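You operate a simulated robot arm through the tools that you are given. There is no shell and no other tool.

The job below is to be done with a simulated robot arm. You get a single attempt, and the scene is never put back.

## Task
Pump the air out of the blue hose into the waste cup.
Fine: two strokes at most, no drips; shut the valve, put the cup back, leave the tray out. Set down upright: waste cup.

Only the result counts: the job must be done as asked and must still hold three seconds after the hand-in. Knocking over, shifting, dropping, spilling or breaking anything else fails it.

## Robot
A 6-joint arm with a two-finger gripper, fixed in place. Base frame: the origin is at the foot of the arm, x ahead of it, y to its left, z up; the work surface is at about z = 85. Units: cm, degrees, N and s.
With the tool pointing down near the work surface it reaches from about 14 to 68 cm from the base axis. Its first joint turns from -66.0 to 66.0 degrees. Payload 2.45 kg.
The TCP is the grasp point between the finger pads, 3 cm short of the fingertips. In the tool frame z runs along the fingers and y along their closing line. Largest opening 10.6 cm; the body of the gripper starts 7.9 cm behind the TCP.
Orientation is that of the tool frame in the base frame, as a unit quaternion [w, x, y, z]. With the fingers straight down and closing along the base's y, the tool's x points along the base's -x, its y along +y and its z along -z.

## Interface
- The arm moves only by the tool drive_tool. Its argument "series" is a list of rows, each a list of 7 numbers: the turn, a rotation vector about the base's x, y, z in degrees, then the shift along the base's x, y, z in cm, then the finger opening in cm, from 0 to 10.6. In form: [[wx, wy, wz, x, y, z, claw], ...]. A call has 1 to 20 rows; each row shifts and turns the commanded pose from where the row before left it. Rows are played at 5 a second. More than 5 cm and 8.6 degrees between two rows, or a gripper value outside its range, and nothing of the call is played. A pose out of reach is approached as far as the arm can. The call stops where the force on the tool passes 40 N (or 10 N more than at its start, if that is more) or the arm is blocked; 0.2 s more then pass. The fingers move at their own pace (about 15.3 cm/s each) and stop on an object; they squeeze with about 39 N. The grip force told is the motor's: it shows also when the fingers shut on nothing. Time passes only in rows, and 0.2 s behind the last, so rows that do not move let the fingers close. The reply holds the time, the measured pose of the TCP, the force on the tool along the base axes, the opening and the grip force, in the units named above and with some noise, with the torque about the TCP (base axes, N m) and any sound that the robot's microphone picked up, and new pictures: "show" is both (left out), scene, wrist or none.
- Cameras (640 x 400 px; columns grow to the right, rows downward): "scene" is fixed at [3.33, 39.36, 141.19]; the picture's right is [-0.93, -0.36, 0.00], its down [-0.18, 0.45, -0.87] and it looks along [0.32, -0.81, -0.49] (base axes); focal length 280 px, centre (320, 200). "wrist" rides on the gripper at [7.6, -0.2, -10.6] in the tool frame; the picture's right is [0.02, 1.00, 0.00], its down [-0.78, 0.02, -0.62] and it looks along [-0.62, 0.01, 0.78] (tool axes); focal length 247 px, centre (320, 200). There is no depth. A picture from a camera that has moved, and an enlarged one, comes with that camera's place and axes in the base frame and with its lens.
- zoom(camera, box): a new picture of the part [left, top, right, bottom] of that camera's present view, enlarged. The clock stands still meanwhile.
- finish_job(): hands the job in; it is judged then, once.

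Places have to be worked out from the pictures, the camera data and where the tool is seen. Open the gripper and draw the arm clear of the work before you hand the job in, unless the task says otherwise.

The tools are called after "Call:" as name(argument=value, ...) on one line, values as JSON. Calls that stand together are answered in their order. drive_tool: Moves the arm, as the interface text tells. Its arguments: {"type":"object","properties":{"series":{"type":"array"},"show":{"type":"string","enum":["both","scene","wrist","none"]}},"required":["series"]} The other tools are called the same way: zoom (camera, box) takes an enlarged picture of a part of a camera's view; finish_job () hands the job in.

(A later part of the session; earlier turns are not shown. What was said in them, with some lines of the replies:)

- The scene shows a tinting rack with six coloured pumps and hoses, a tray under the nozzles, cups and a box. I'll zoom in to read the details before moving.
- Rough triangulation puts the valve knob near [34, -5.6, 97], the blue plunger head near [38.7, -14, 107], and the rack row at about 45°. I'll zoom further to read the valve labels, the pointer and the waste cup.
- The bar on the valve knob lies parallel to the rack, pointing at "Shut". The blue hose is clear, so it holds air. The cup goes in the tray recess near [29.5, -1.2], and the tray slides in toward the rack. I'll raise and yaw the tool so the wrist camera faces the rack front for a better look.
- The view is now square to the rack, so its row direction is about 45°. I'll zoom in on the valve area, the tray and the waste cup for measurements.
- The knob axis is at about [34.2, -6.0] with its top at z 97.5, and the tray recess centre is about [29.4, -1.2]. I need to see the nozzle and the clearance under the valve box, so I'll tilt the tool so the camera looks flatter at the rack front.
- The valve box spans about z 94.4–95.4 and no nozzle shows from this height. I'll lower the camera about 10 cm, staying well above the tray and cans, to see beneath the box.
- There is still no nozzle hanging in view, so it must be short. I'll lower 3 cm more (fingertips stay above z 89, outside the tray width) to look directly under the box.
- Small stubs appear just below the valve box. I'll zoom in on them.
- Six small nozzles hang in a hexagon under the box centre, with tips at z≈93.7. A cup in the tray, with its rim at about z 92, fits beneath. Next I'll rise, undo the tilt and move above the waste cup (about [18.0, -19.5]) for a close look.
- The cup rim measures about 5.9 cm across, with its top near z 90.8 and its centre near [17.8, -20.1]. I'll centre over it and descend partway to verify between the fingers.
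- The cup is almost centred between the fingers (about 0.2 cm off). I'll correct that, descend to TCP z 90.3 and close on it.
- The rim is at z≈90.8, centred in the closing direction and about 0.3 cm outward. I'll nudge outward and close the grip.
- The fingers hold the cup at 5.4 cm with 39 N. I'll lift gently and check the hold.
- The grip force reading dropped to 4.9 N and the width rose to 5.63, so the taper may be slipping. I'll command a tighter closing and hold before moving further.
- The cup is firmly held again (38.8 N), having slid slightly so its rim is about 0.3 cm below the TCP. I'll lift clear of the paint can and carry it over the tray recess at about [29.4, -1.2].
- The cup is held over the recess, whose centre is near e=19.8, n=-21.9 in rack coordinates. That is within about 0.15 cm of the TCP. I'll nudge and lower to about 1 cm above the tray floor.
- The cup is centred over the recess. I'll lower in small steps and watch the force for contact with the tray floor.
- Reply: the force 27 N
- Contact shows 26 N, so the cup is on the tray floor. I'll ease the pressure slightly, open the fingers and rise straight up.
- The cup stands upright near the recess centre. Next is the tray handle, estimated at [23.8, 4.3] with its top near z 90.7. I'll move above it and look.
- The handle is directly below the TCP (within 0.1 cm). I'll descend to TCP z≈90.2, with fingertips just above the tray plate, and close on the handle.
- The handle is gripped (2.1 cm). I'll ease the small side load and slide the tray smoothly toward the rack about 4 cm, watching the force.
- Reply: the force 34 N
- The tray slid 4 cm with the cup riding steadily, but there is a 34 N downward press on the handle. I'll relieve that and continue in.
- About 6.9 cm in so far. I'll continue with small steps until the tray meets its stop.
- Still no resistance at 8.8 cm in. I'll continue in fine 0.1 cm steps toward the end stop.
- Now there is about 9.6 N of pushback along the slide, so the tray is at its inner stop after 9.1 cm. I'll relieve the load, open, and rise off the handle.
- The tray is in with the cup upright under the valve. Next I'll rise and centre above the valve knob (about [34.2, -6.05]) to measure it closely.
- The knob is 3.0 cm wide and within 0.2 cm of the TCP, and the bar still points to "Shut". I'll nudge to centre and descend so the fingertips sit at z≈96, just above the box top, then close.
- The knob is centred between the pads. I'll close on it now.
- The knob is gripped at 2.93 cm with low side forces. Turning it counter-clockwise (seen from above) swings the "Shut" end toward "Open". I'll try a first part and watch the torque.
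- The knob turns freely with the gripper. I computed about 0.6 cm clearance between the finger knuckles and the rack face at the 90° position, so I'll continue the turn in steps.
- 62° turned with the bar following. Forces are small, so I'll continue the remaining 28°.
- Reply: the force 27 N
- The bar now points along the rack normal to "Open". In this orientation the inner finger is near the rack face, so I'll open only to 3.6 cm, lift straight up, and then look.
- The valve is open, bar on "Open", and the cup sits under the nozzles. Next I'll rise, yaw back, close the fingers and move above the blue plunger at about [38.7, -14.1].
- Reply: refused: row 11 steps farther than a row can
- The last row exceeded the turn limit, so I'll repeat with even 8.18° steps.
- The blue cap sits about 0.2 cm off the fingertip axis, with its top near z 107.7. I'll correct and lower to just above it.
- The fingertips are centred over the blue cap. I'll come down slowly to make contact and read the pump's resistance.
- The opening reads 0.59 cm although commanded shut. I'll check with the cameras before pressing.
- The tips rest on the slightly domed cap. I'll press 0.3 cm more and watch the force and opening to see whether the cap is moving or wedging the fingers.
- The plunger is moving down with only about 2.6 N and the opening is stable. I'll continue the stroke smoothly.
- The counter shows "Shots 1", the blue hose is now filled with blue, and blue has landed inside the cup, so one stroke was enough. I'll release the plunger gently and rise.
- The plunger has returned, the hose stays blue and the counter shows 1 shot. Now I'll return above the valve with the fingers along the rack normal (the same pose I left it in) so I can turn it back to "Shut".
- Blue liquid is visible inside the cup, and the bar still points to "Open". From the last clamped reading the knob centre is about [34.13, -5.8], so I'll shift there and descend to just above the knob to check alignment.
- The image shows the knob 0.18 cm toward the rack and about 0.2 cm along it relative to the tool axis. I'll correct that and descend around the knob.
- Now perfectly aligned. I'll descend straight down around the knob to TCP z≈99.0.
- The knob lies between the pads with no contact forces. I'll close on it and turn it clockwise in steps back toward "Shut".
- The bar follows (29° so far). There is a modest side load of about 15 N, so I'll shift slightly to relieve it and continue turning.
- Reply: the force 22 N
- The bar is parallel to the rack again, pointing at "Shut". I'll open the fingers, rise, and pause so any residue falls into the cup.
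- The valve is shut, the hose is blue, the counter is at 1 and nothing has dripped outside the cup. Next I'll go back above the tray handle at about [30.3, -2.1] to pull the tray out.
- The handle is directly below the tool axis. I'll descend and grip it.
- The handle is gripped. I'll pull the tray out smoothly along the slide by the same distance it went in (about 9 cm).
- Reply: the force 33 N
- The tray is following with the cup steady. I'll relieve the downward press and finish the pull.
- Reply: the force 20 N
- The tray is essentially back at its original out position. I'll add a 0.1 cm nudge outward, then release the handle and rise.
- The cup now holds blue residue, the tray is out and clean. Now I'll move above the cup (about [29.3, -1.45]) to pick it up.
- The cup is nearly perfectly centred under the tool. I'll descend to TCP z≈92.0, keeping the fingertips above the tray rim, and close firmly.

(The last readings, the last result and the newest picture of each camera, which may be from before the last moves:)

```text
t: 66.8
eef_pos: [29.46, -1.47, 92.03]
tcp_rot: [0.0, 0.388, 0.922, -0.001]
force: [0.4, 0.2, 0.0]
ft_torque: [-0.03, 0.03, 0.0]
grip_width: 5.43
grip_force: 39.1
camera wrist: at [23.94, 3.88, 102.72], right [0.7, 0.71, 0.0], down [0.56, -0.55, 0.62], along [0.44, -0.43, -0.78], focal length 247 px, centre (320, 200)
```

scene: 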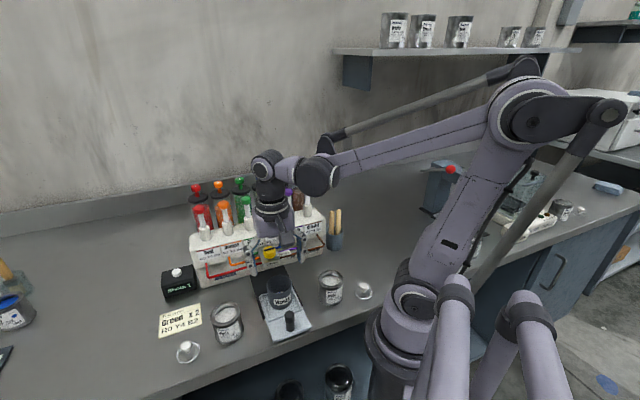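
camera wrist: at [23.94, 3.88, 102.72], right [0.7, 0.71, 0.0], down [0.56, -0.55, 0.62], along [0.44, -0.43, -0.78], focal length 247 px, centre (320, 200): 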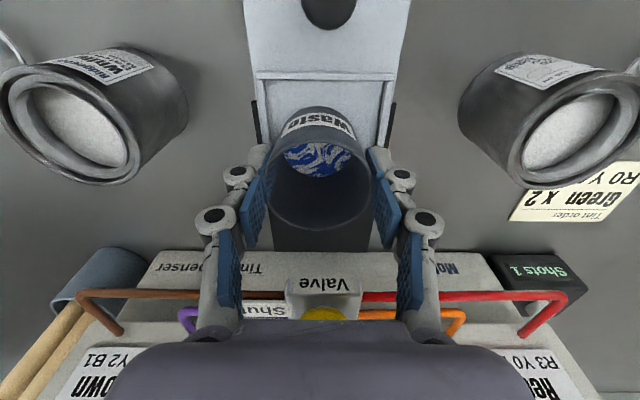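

The cup is held at 5.43 cm with 39 N. I'll lift slowly and check it stays firm.

Call:
drive_tool(series=[[0, 0, 0, 0, 0, 0.3, 3.0], [0, 0, 0, 0, 0, 0.6, 3.0], [0, 0, 0, 0, 0, 1.0, 3.0], [0, 0, 0, 0, 0, 1.0, 3.0]], show="both")

Call:
zoom(camera="scene", box=[210, 235, 330, 345])

```text
t: 67.8
eef_pos: [29.43, -1.48, 94.94]
tcp_rot: [0.0, 0.387, 0.922, 0.0]
force: [0.3, -0.2, -0.2]
ft_torque: [-0.01, 0.02, -0.01]
grip_width: 5.42
grip_force: 38.7
camera wrist: at [23.9, 3.93, 105.62], right [0.7, 0.71, 0.0], down [0.56, -0.55, 0.62], along [0.44, -0.43, -0.78], focal length 247 px, centre (320, 200)
```

scene: 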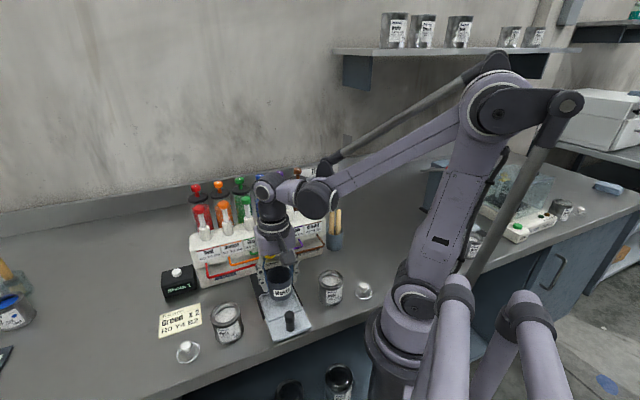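
wrist: 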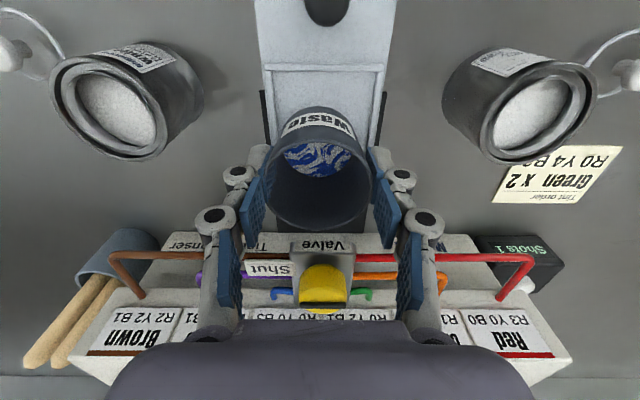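

```text
3.64 times, centred on (270, 290) of scene
camera zoom: at [3.33, 39.36, 141.19], right [-0.93, -0.36, 0.0], down [-0.18, 0.45, -0.87], along [0.32, -0.81, -0.49], focal length 1017 px, centre (502, -127)
```

zoom: 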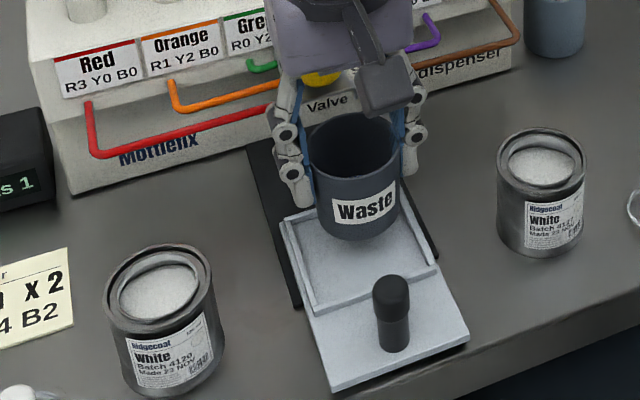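

The cup is held firmly at 38.7 N. I'll lift it clear of the cans and carry it back to its original spot at about [17.65, -19.95].

Call:
drive_tool(series=[[0, 0, 0, 0, 0, 1.5, 3.0], [0, 0, 0, 0, 0, 2.5, 3.0], [0, 0, 0, 0, 0, 2.0, 3.0], [0, 0, 0, -0.589, -0.924, 0, 3.0], [0, 0, 0, -1.296, -2.032, 0, 3.0], [0, 0, 0, -1.649, -2.586, 0, 3.0], [0, 0, 0, -1.649, -2.586, 0, 3.0], [0, 0, 0, -1.649, -2.586, 0, 3.0], [0, 0, 0, -1.649, -2.586, 0, 3.0], [0, 0, 0, -1.414, -2.216, 0, 3.0], [0, 0, 0, -1.06, -1.662, 0, 3.0], [0, 0, 0, -0.589, -0.924, 0, 3.0], [0, 0, 0, -0.236, -0.369, 0, 3.0], [0, 0, 0, 0, 0, 0, 3.0]], show="both")

```text
t: 70.8
eef_pos: [17.67, -19.95, 100.81]
tcp_rot: [0.0, 0.388, 0.922, 0.002]
force: [-0.1, -0.1, 0.1]
ft_torque: [0.0, -0.02, 0.04]
grip_width: 5.42
grip_force: 39.5
camera wrist: at [12.09, -14.55, 111.57], right [0.7, 0.71, 0.0], down [0.56, -0.55, 0.62], along [0.44, -0.43, -0.78], focal length 247 px, centre (320, 200)
```

scene: 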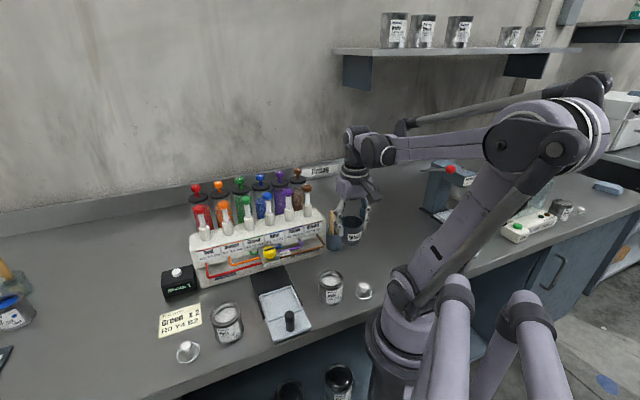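
wrist: 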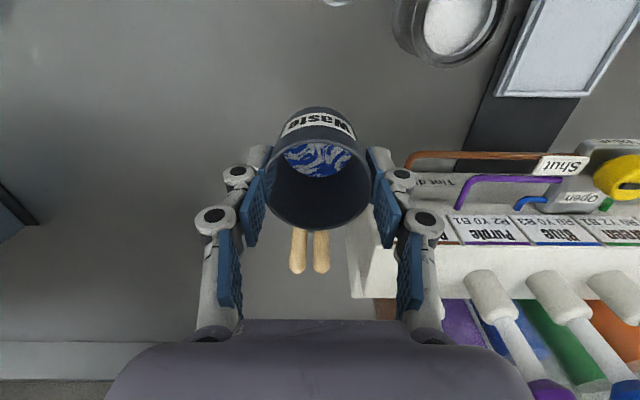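

The cup hangs over its original place with clear surroundings. I'll lower it to about 1 cm above the bench, then step down to contact.

Call:
drive_tool(series=[[0, 0, 0, 0, 0, -2.5, 3.0], [0, 0, 0, 0, 0, -3.0, 3.0], [0, 0, 0, 0, 0, -2.3, 3.0], [0, 0, 0, 0, 0, -1.2, 3.0], [0, 0, 0, 0, 0, 0, 3.0]], show="both")

Call:
zoom(camera="scene", box=[300, 215, 396, 305])

```text
t: 72.0
eef_pos: [17.64, -19.95, 91.97]
tcp_rot: [0.0, 0.387, 0.922, -0.002]
force: [0.0, -0.2, -0.1]
ft_torque: [-0.02, 0.01, -0.01]
grip_width: 5.41
grip_force: 39.0
camera wrist: at [12.13, -14.52, 102.59], right [0.7, 0.71, 0.0], down [0.56, -0.55, 0.62], along [0.44, -0.43, -0.78], focal length 247 px, centre (320, 200)
```

scene: 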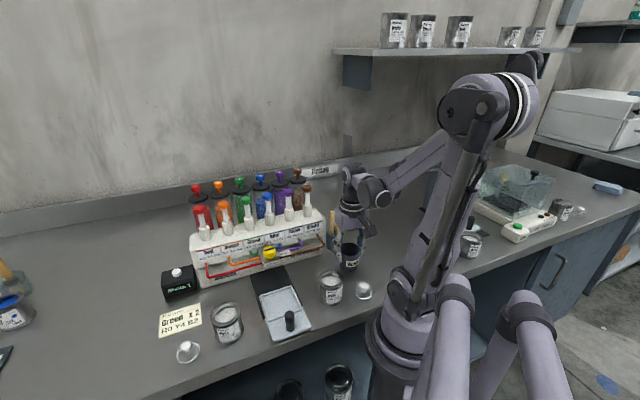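
wrist: 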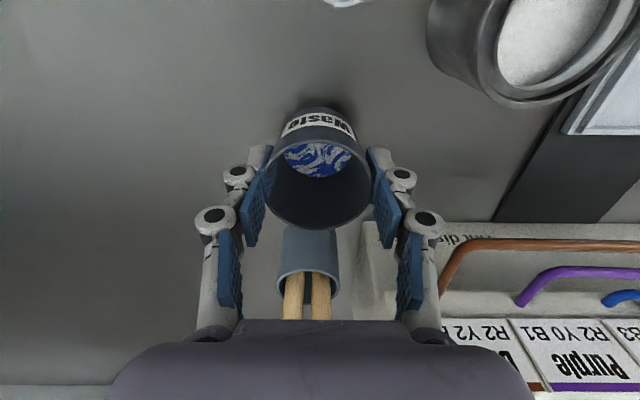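

```text
4.44 times, centred on (348, 260) of scene
camera zoom: at [3.33, 39.36, 141.19], right [-0.93, -0.36, 0.0], down [-0.18, 0.45, -0.87], along [0.32, -0.81, -0.49], focal length 1243 px, centre (196, -67)
```

zoom: 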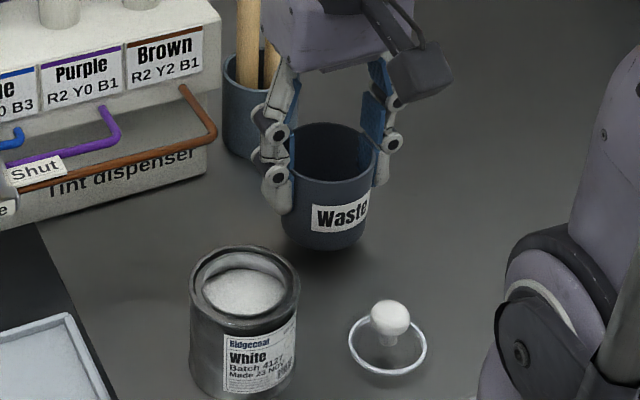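

About 1 cm above the bench. Stepping down gently to detect contact.

Call:
drive_tool(series=[[0, 0, 0, 0, 0, -0.4, 3.0], [0, 0, 0, 0, 0, -0.3, 3.0], [0, 0, 0, 0, 0, -0.2, 3.0]], show="none")

```text
t: 72.8
eef_pos: [17.71, -19.91, 90.89]
tcp_rot: [0.0, 0.386, 0.922, 0.001]
force: [1.1, 0.6, 0.1]
ft_torque: [0.01, -0.02, -0.01]
grip_width: 5.43
grip_force: 38.9
```

Call:
drive_tool(series=[[0, 0, 0, 0, 0, -0.12, 3.0], [0, 0, 0, 0, 0, -0.12, 3.0]], show="none")

```text
t: 73.4
eef_pos: [17.74, -20.0, 90.79]
tcp_rot: [0.0, 0.388, 0.922, 0.0]
force: [-1.7, 2.2, 20.4]
ft_torque: [-0.03, 0.05, -0.01]
grip_width: 5.44
grip_force: 39.1
```

Contact: 20 N, so the cup is on the bench. I'll ease off 0.12 cm, open slowly, and rise straight up.

Call:
drive_tool(series=[[0, 0, 0, 0, 0, 0.12, 3.0], [0, 0, 0, 0, 0, 0, 5.6], [0, 0, 0, 0, 0, 0, 6.5], [0, 0, 0, 0, 0, 0, 8.0], [0, 0, 0, 0, 0, 0, 9.0], [0, 0, 0, 0, 0, 1.0, 9.0], [0, 0, 0, 0, 0, 2.5, 9.0], [0, 0, 0, 0, 0, 4.0, 9.0], [0, 0, 0, 0, 0, 4.5, 9.0], [0, 0, 0, 0, 0, 4.5, 9.0]], show="both")

Call:
zoom(camera="wrist", box=[200, 30, 440, 180])

Call:
zoom(camera="scene", box=[300, 215, 396, 305])

```text
t: 75.6
eef_pos: [17.48, -19.98, 107.37]
tcp_rot: [0.0, 0.388, 0.922, -0.001]
force: [0.0, 0.2, -0.1]
ft_torque: [0.0, -0.01, -0.03]
grip_width: 9.02
grip_force: 0.0
camera wrist: at [11.98, -14.47, 118.16], right [0.7, 0.71, 0.0], down [0.56, -0.55, 0.62], along [0.44, -0.43, -0.78], focal length 247 px, centre (320, 200)
```

scene: 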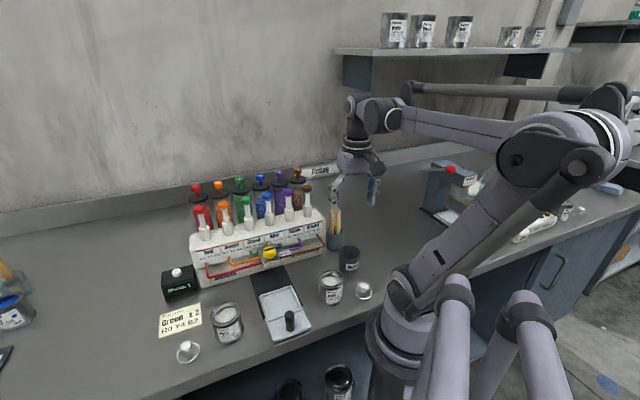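
wrist: 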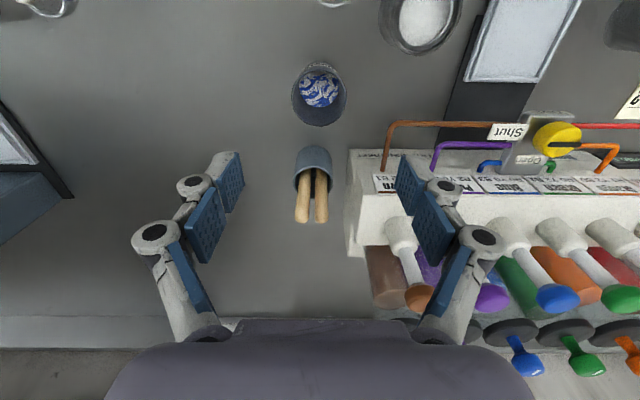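

```text
2.67 times, centred on (320, 105) of wrist
camera zoom: at [11.98, -14.47, 118.16], right [0.7, 0.71, 0.0], down [0.56, -0.55, 0.62], along [0.44, -0.43, -0.78], focal length 659 px, centre (320, 453)
```

zoom: 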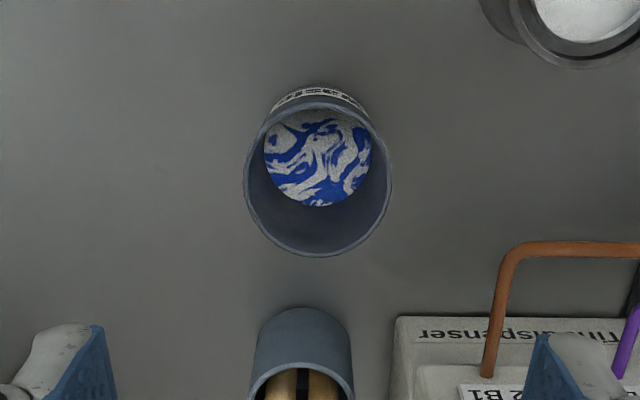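

```text
4.44 times, centred on (348, 260) of scene
camera zoom: at [3.33, 39.36, 141.19], right [-0.93, -0.36, 0.0], down [-0.18, 0.45, -0.87], along [0.32, -0.81, -0.49], focal length 1243 px, centre (196, -67)
```

zoom: 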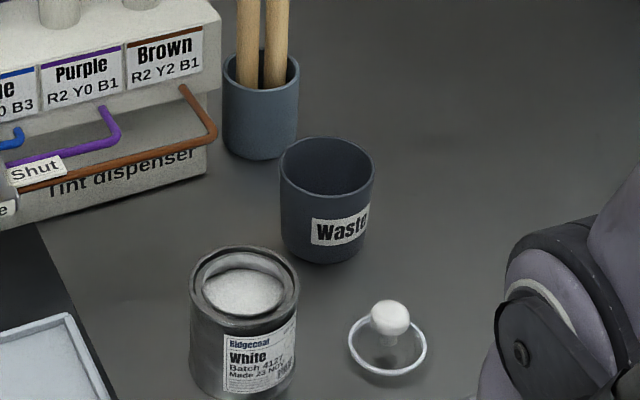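

The cup is upright at its original spot. Before retreating, I'll check the valve, hose, tray and bench for drips.

Call:
zoom(camera="scene", box=[230, 220, 326, 280])

Call:
zoom(camera="scene", box=[150, 230, 390, 380])

Call:
zoom(camera="wrist", box=[440, 0, 640, 200])

```text
6.67 times, centred on (278, 250) of scene
camera zoom: at [3.33, 39.36, 141.19], right [-0.93, -0.36, 0.0], down [-0.18, 0.45, -0.87], along [0.32, -0.81, -0.49], focal length 1865 px, centre (600, -133)
```

zoom: 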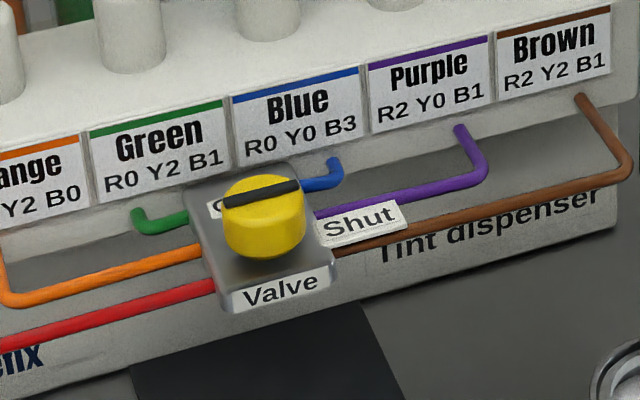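

```text
2.67 times, centred on (270, 305) of scene
camera zoom: at [3.33, 39.36, 141.19], right [-0.93, -0.36, 0.0], down [-0.18, 0.45, -0.87], along [0.32, -0.81, -0.49], focal length 746 px, centre (453, -80)
```

zoom: 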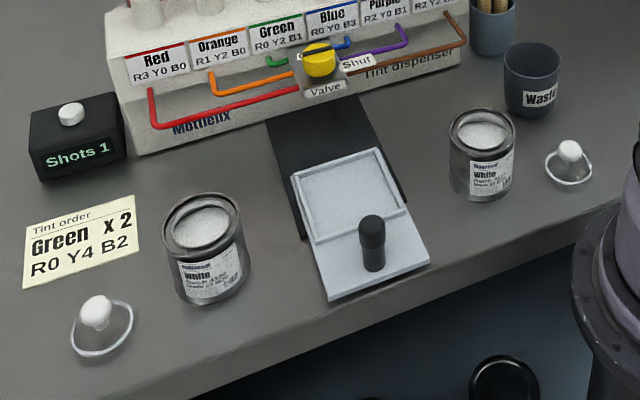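

```text
2.00 times, centred on (540, 100) of wrist
camera zoom: at [11.98, -14.47, 118.16], right [0.7, 0.71, 0.0], down [0.56, -0.55, 0.62], along [0.44, -0.43, -0.78], focal length 494 px, centre (-120, 400)
```

zoom: 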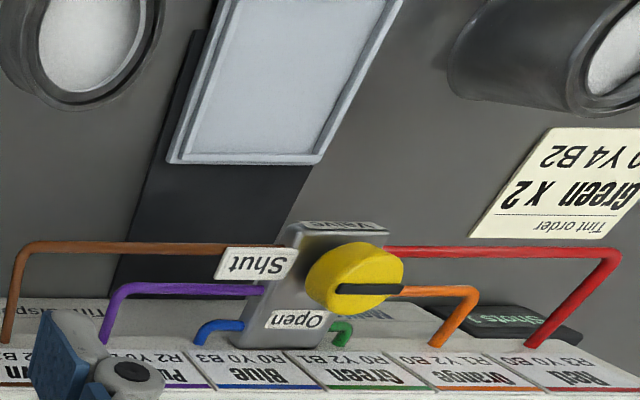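

Everything is in order: hose blue, valve on "Shut", tray out and clean, no drips, cup back in place. I'll draw the arm up and clear with the gripper open.

Call:
drive_tool(series=[[0, 0, 0, 0.5, 0, 4.5, 10.0], [0, 0, 0, 1.5, 0, 4.5, 10.6], [0, 0, 0, 1.8, 0, 4.5, 10.6], [0, 0, 0, 2.0, 0, 4.5, 10.6], [0, 0, 0, 2.0, 0, 4.0, 10.6], [0, 0, 0, 1.5, 0, 2.5, 10.6], [0, 0, 0, 0, 0, 0, 10.6]], show="both")

Call:
zoom(camera="scene", box=[150, 160, 390, 310])

```text
t: 77.2
eef_pos: [26.88, -19.91, 132.0]
tcp_rot: [0.0, 0.387, 0.922, 0.0]
force: [0.5, -0.4, -0.7]
ft_torque: [-0.03, 0.0, -0.05]
grip_width: 10.58
grip_force: 0.0
camera wrist: at [21.33, -14.52, 142.62], right [0.7, 0.71, 0.0], down [0.56, -0.55, 0.62], along [0.44, -0.43, -0.78], focal length 247 px, centre (320, 200)
```

scene: 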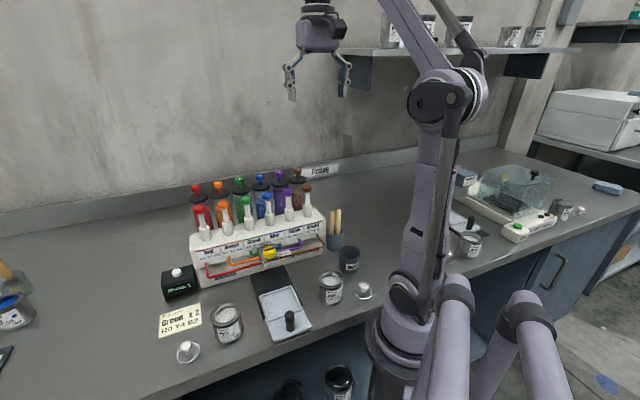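
wrist: 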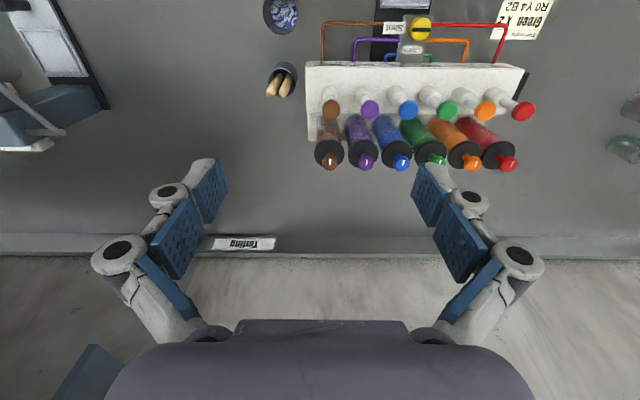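

```text
2.67 times, centred on (270, 235) of scene
camera zoom: at [3.33, 39.35, 141.19], right [-0.93, -0.36, 0.0], down [-0.18, 0.45, -0.87], along [0.32, -0.81, -0.49], focal length 746 px, centre (453, 107)
```

zoom: 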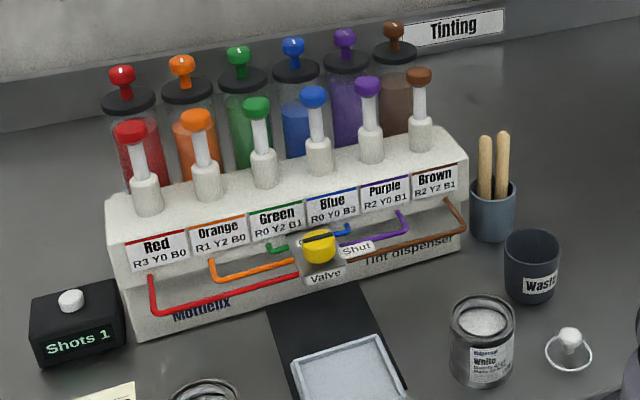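

The arm is clear with the gripper open. The blue hose is primed after one stroke, the valve is shut, the tray is out, and the waste cup is upright in its place. I'm handing in the job.

Call:
finish_job()

```text
The job is handed in.
```

The air is out of the blue hose: one stroke filled it with blue, and the purged blue went into the waste cup. The shot counter reads 1.

- **Drips:** none show in the last pictures, on the tray, its track or the bench.
- **Valve:** turned back to "Shut".
- **Waste cup:** upright, within about half a centimetre of where it started.
- **Tray:** pulled back out to about its original position.
- **Arm:** raised clear with the gripper open before I handed the job in.

I pressed the plunger about 2 cm, not to the bottom. I stopped there because the counter had registered the shot and the hose had turned blue.
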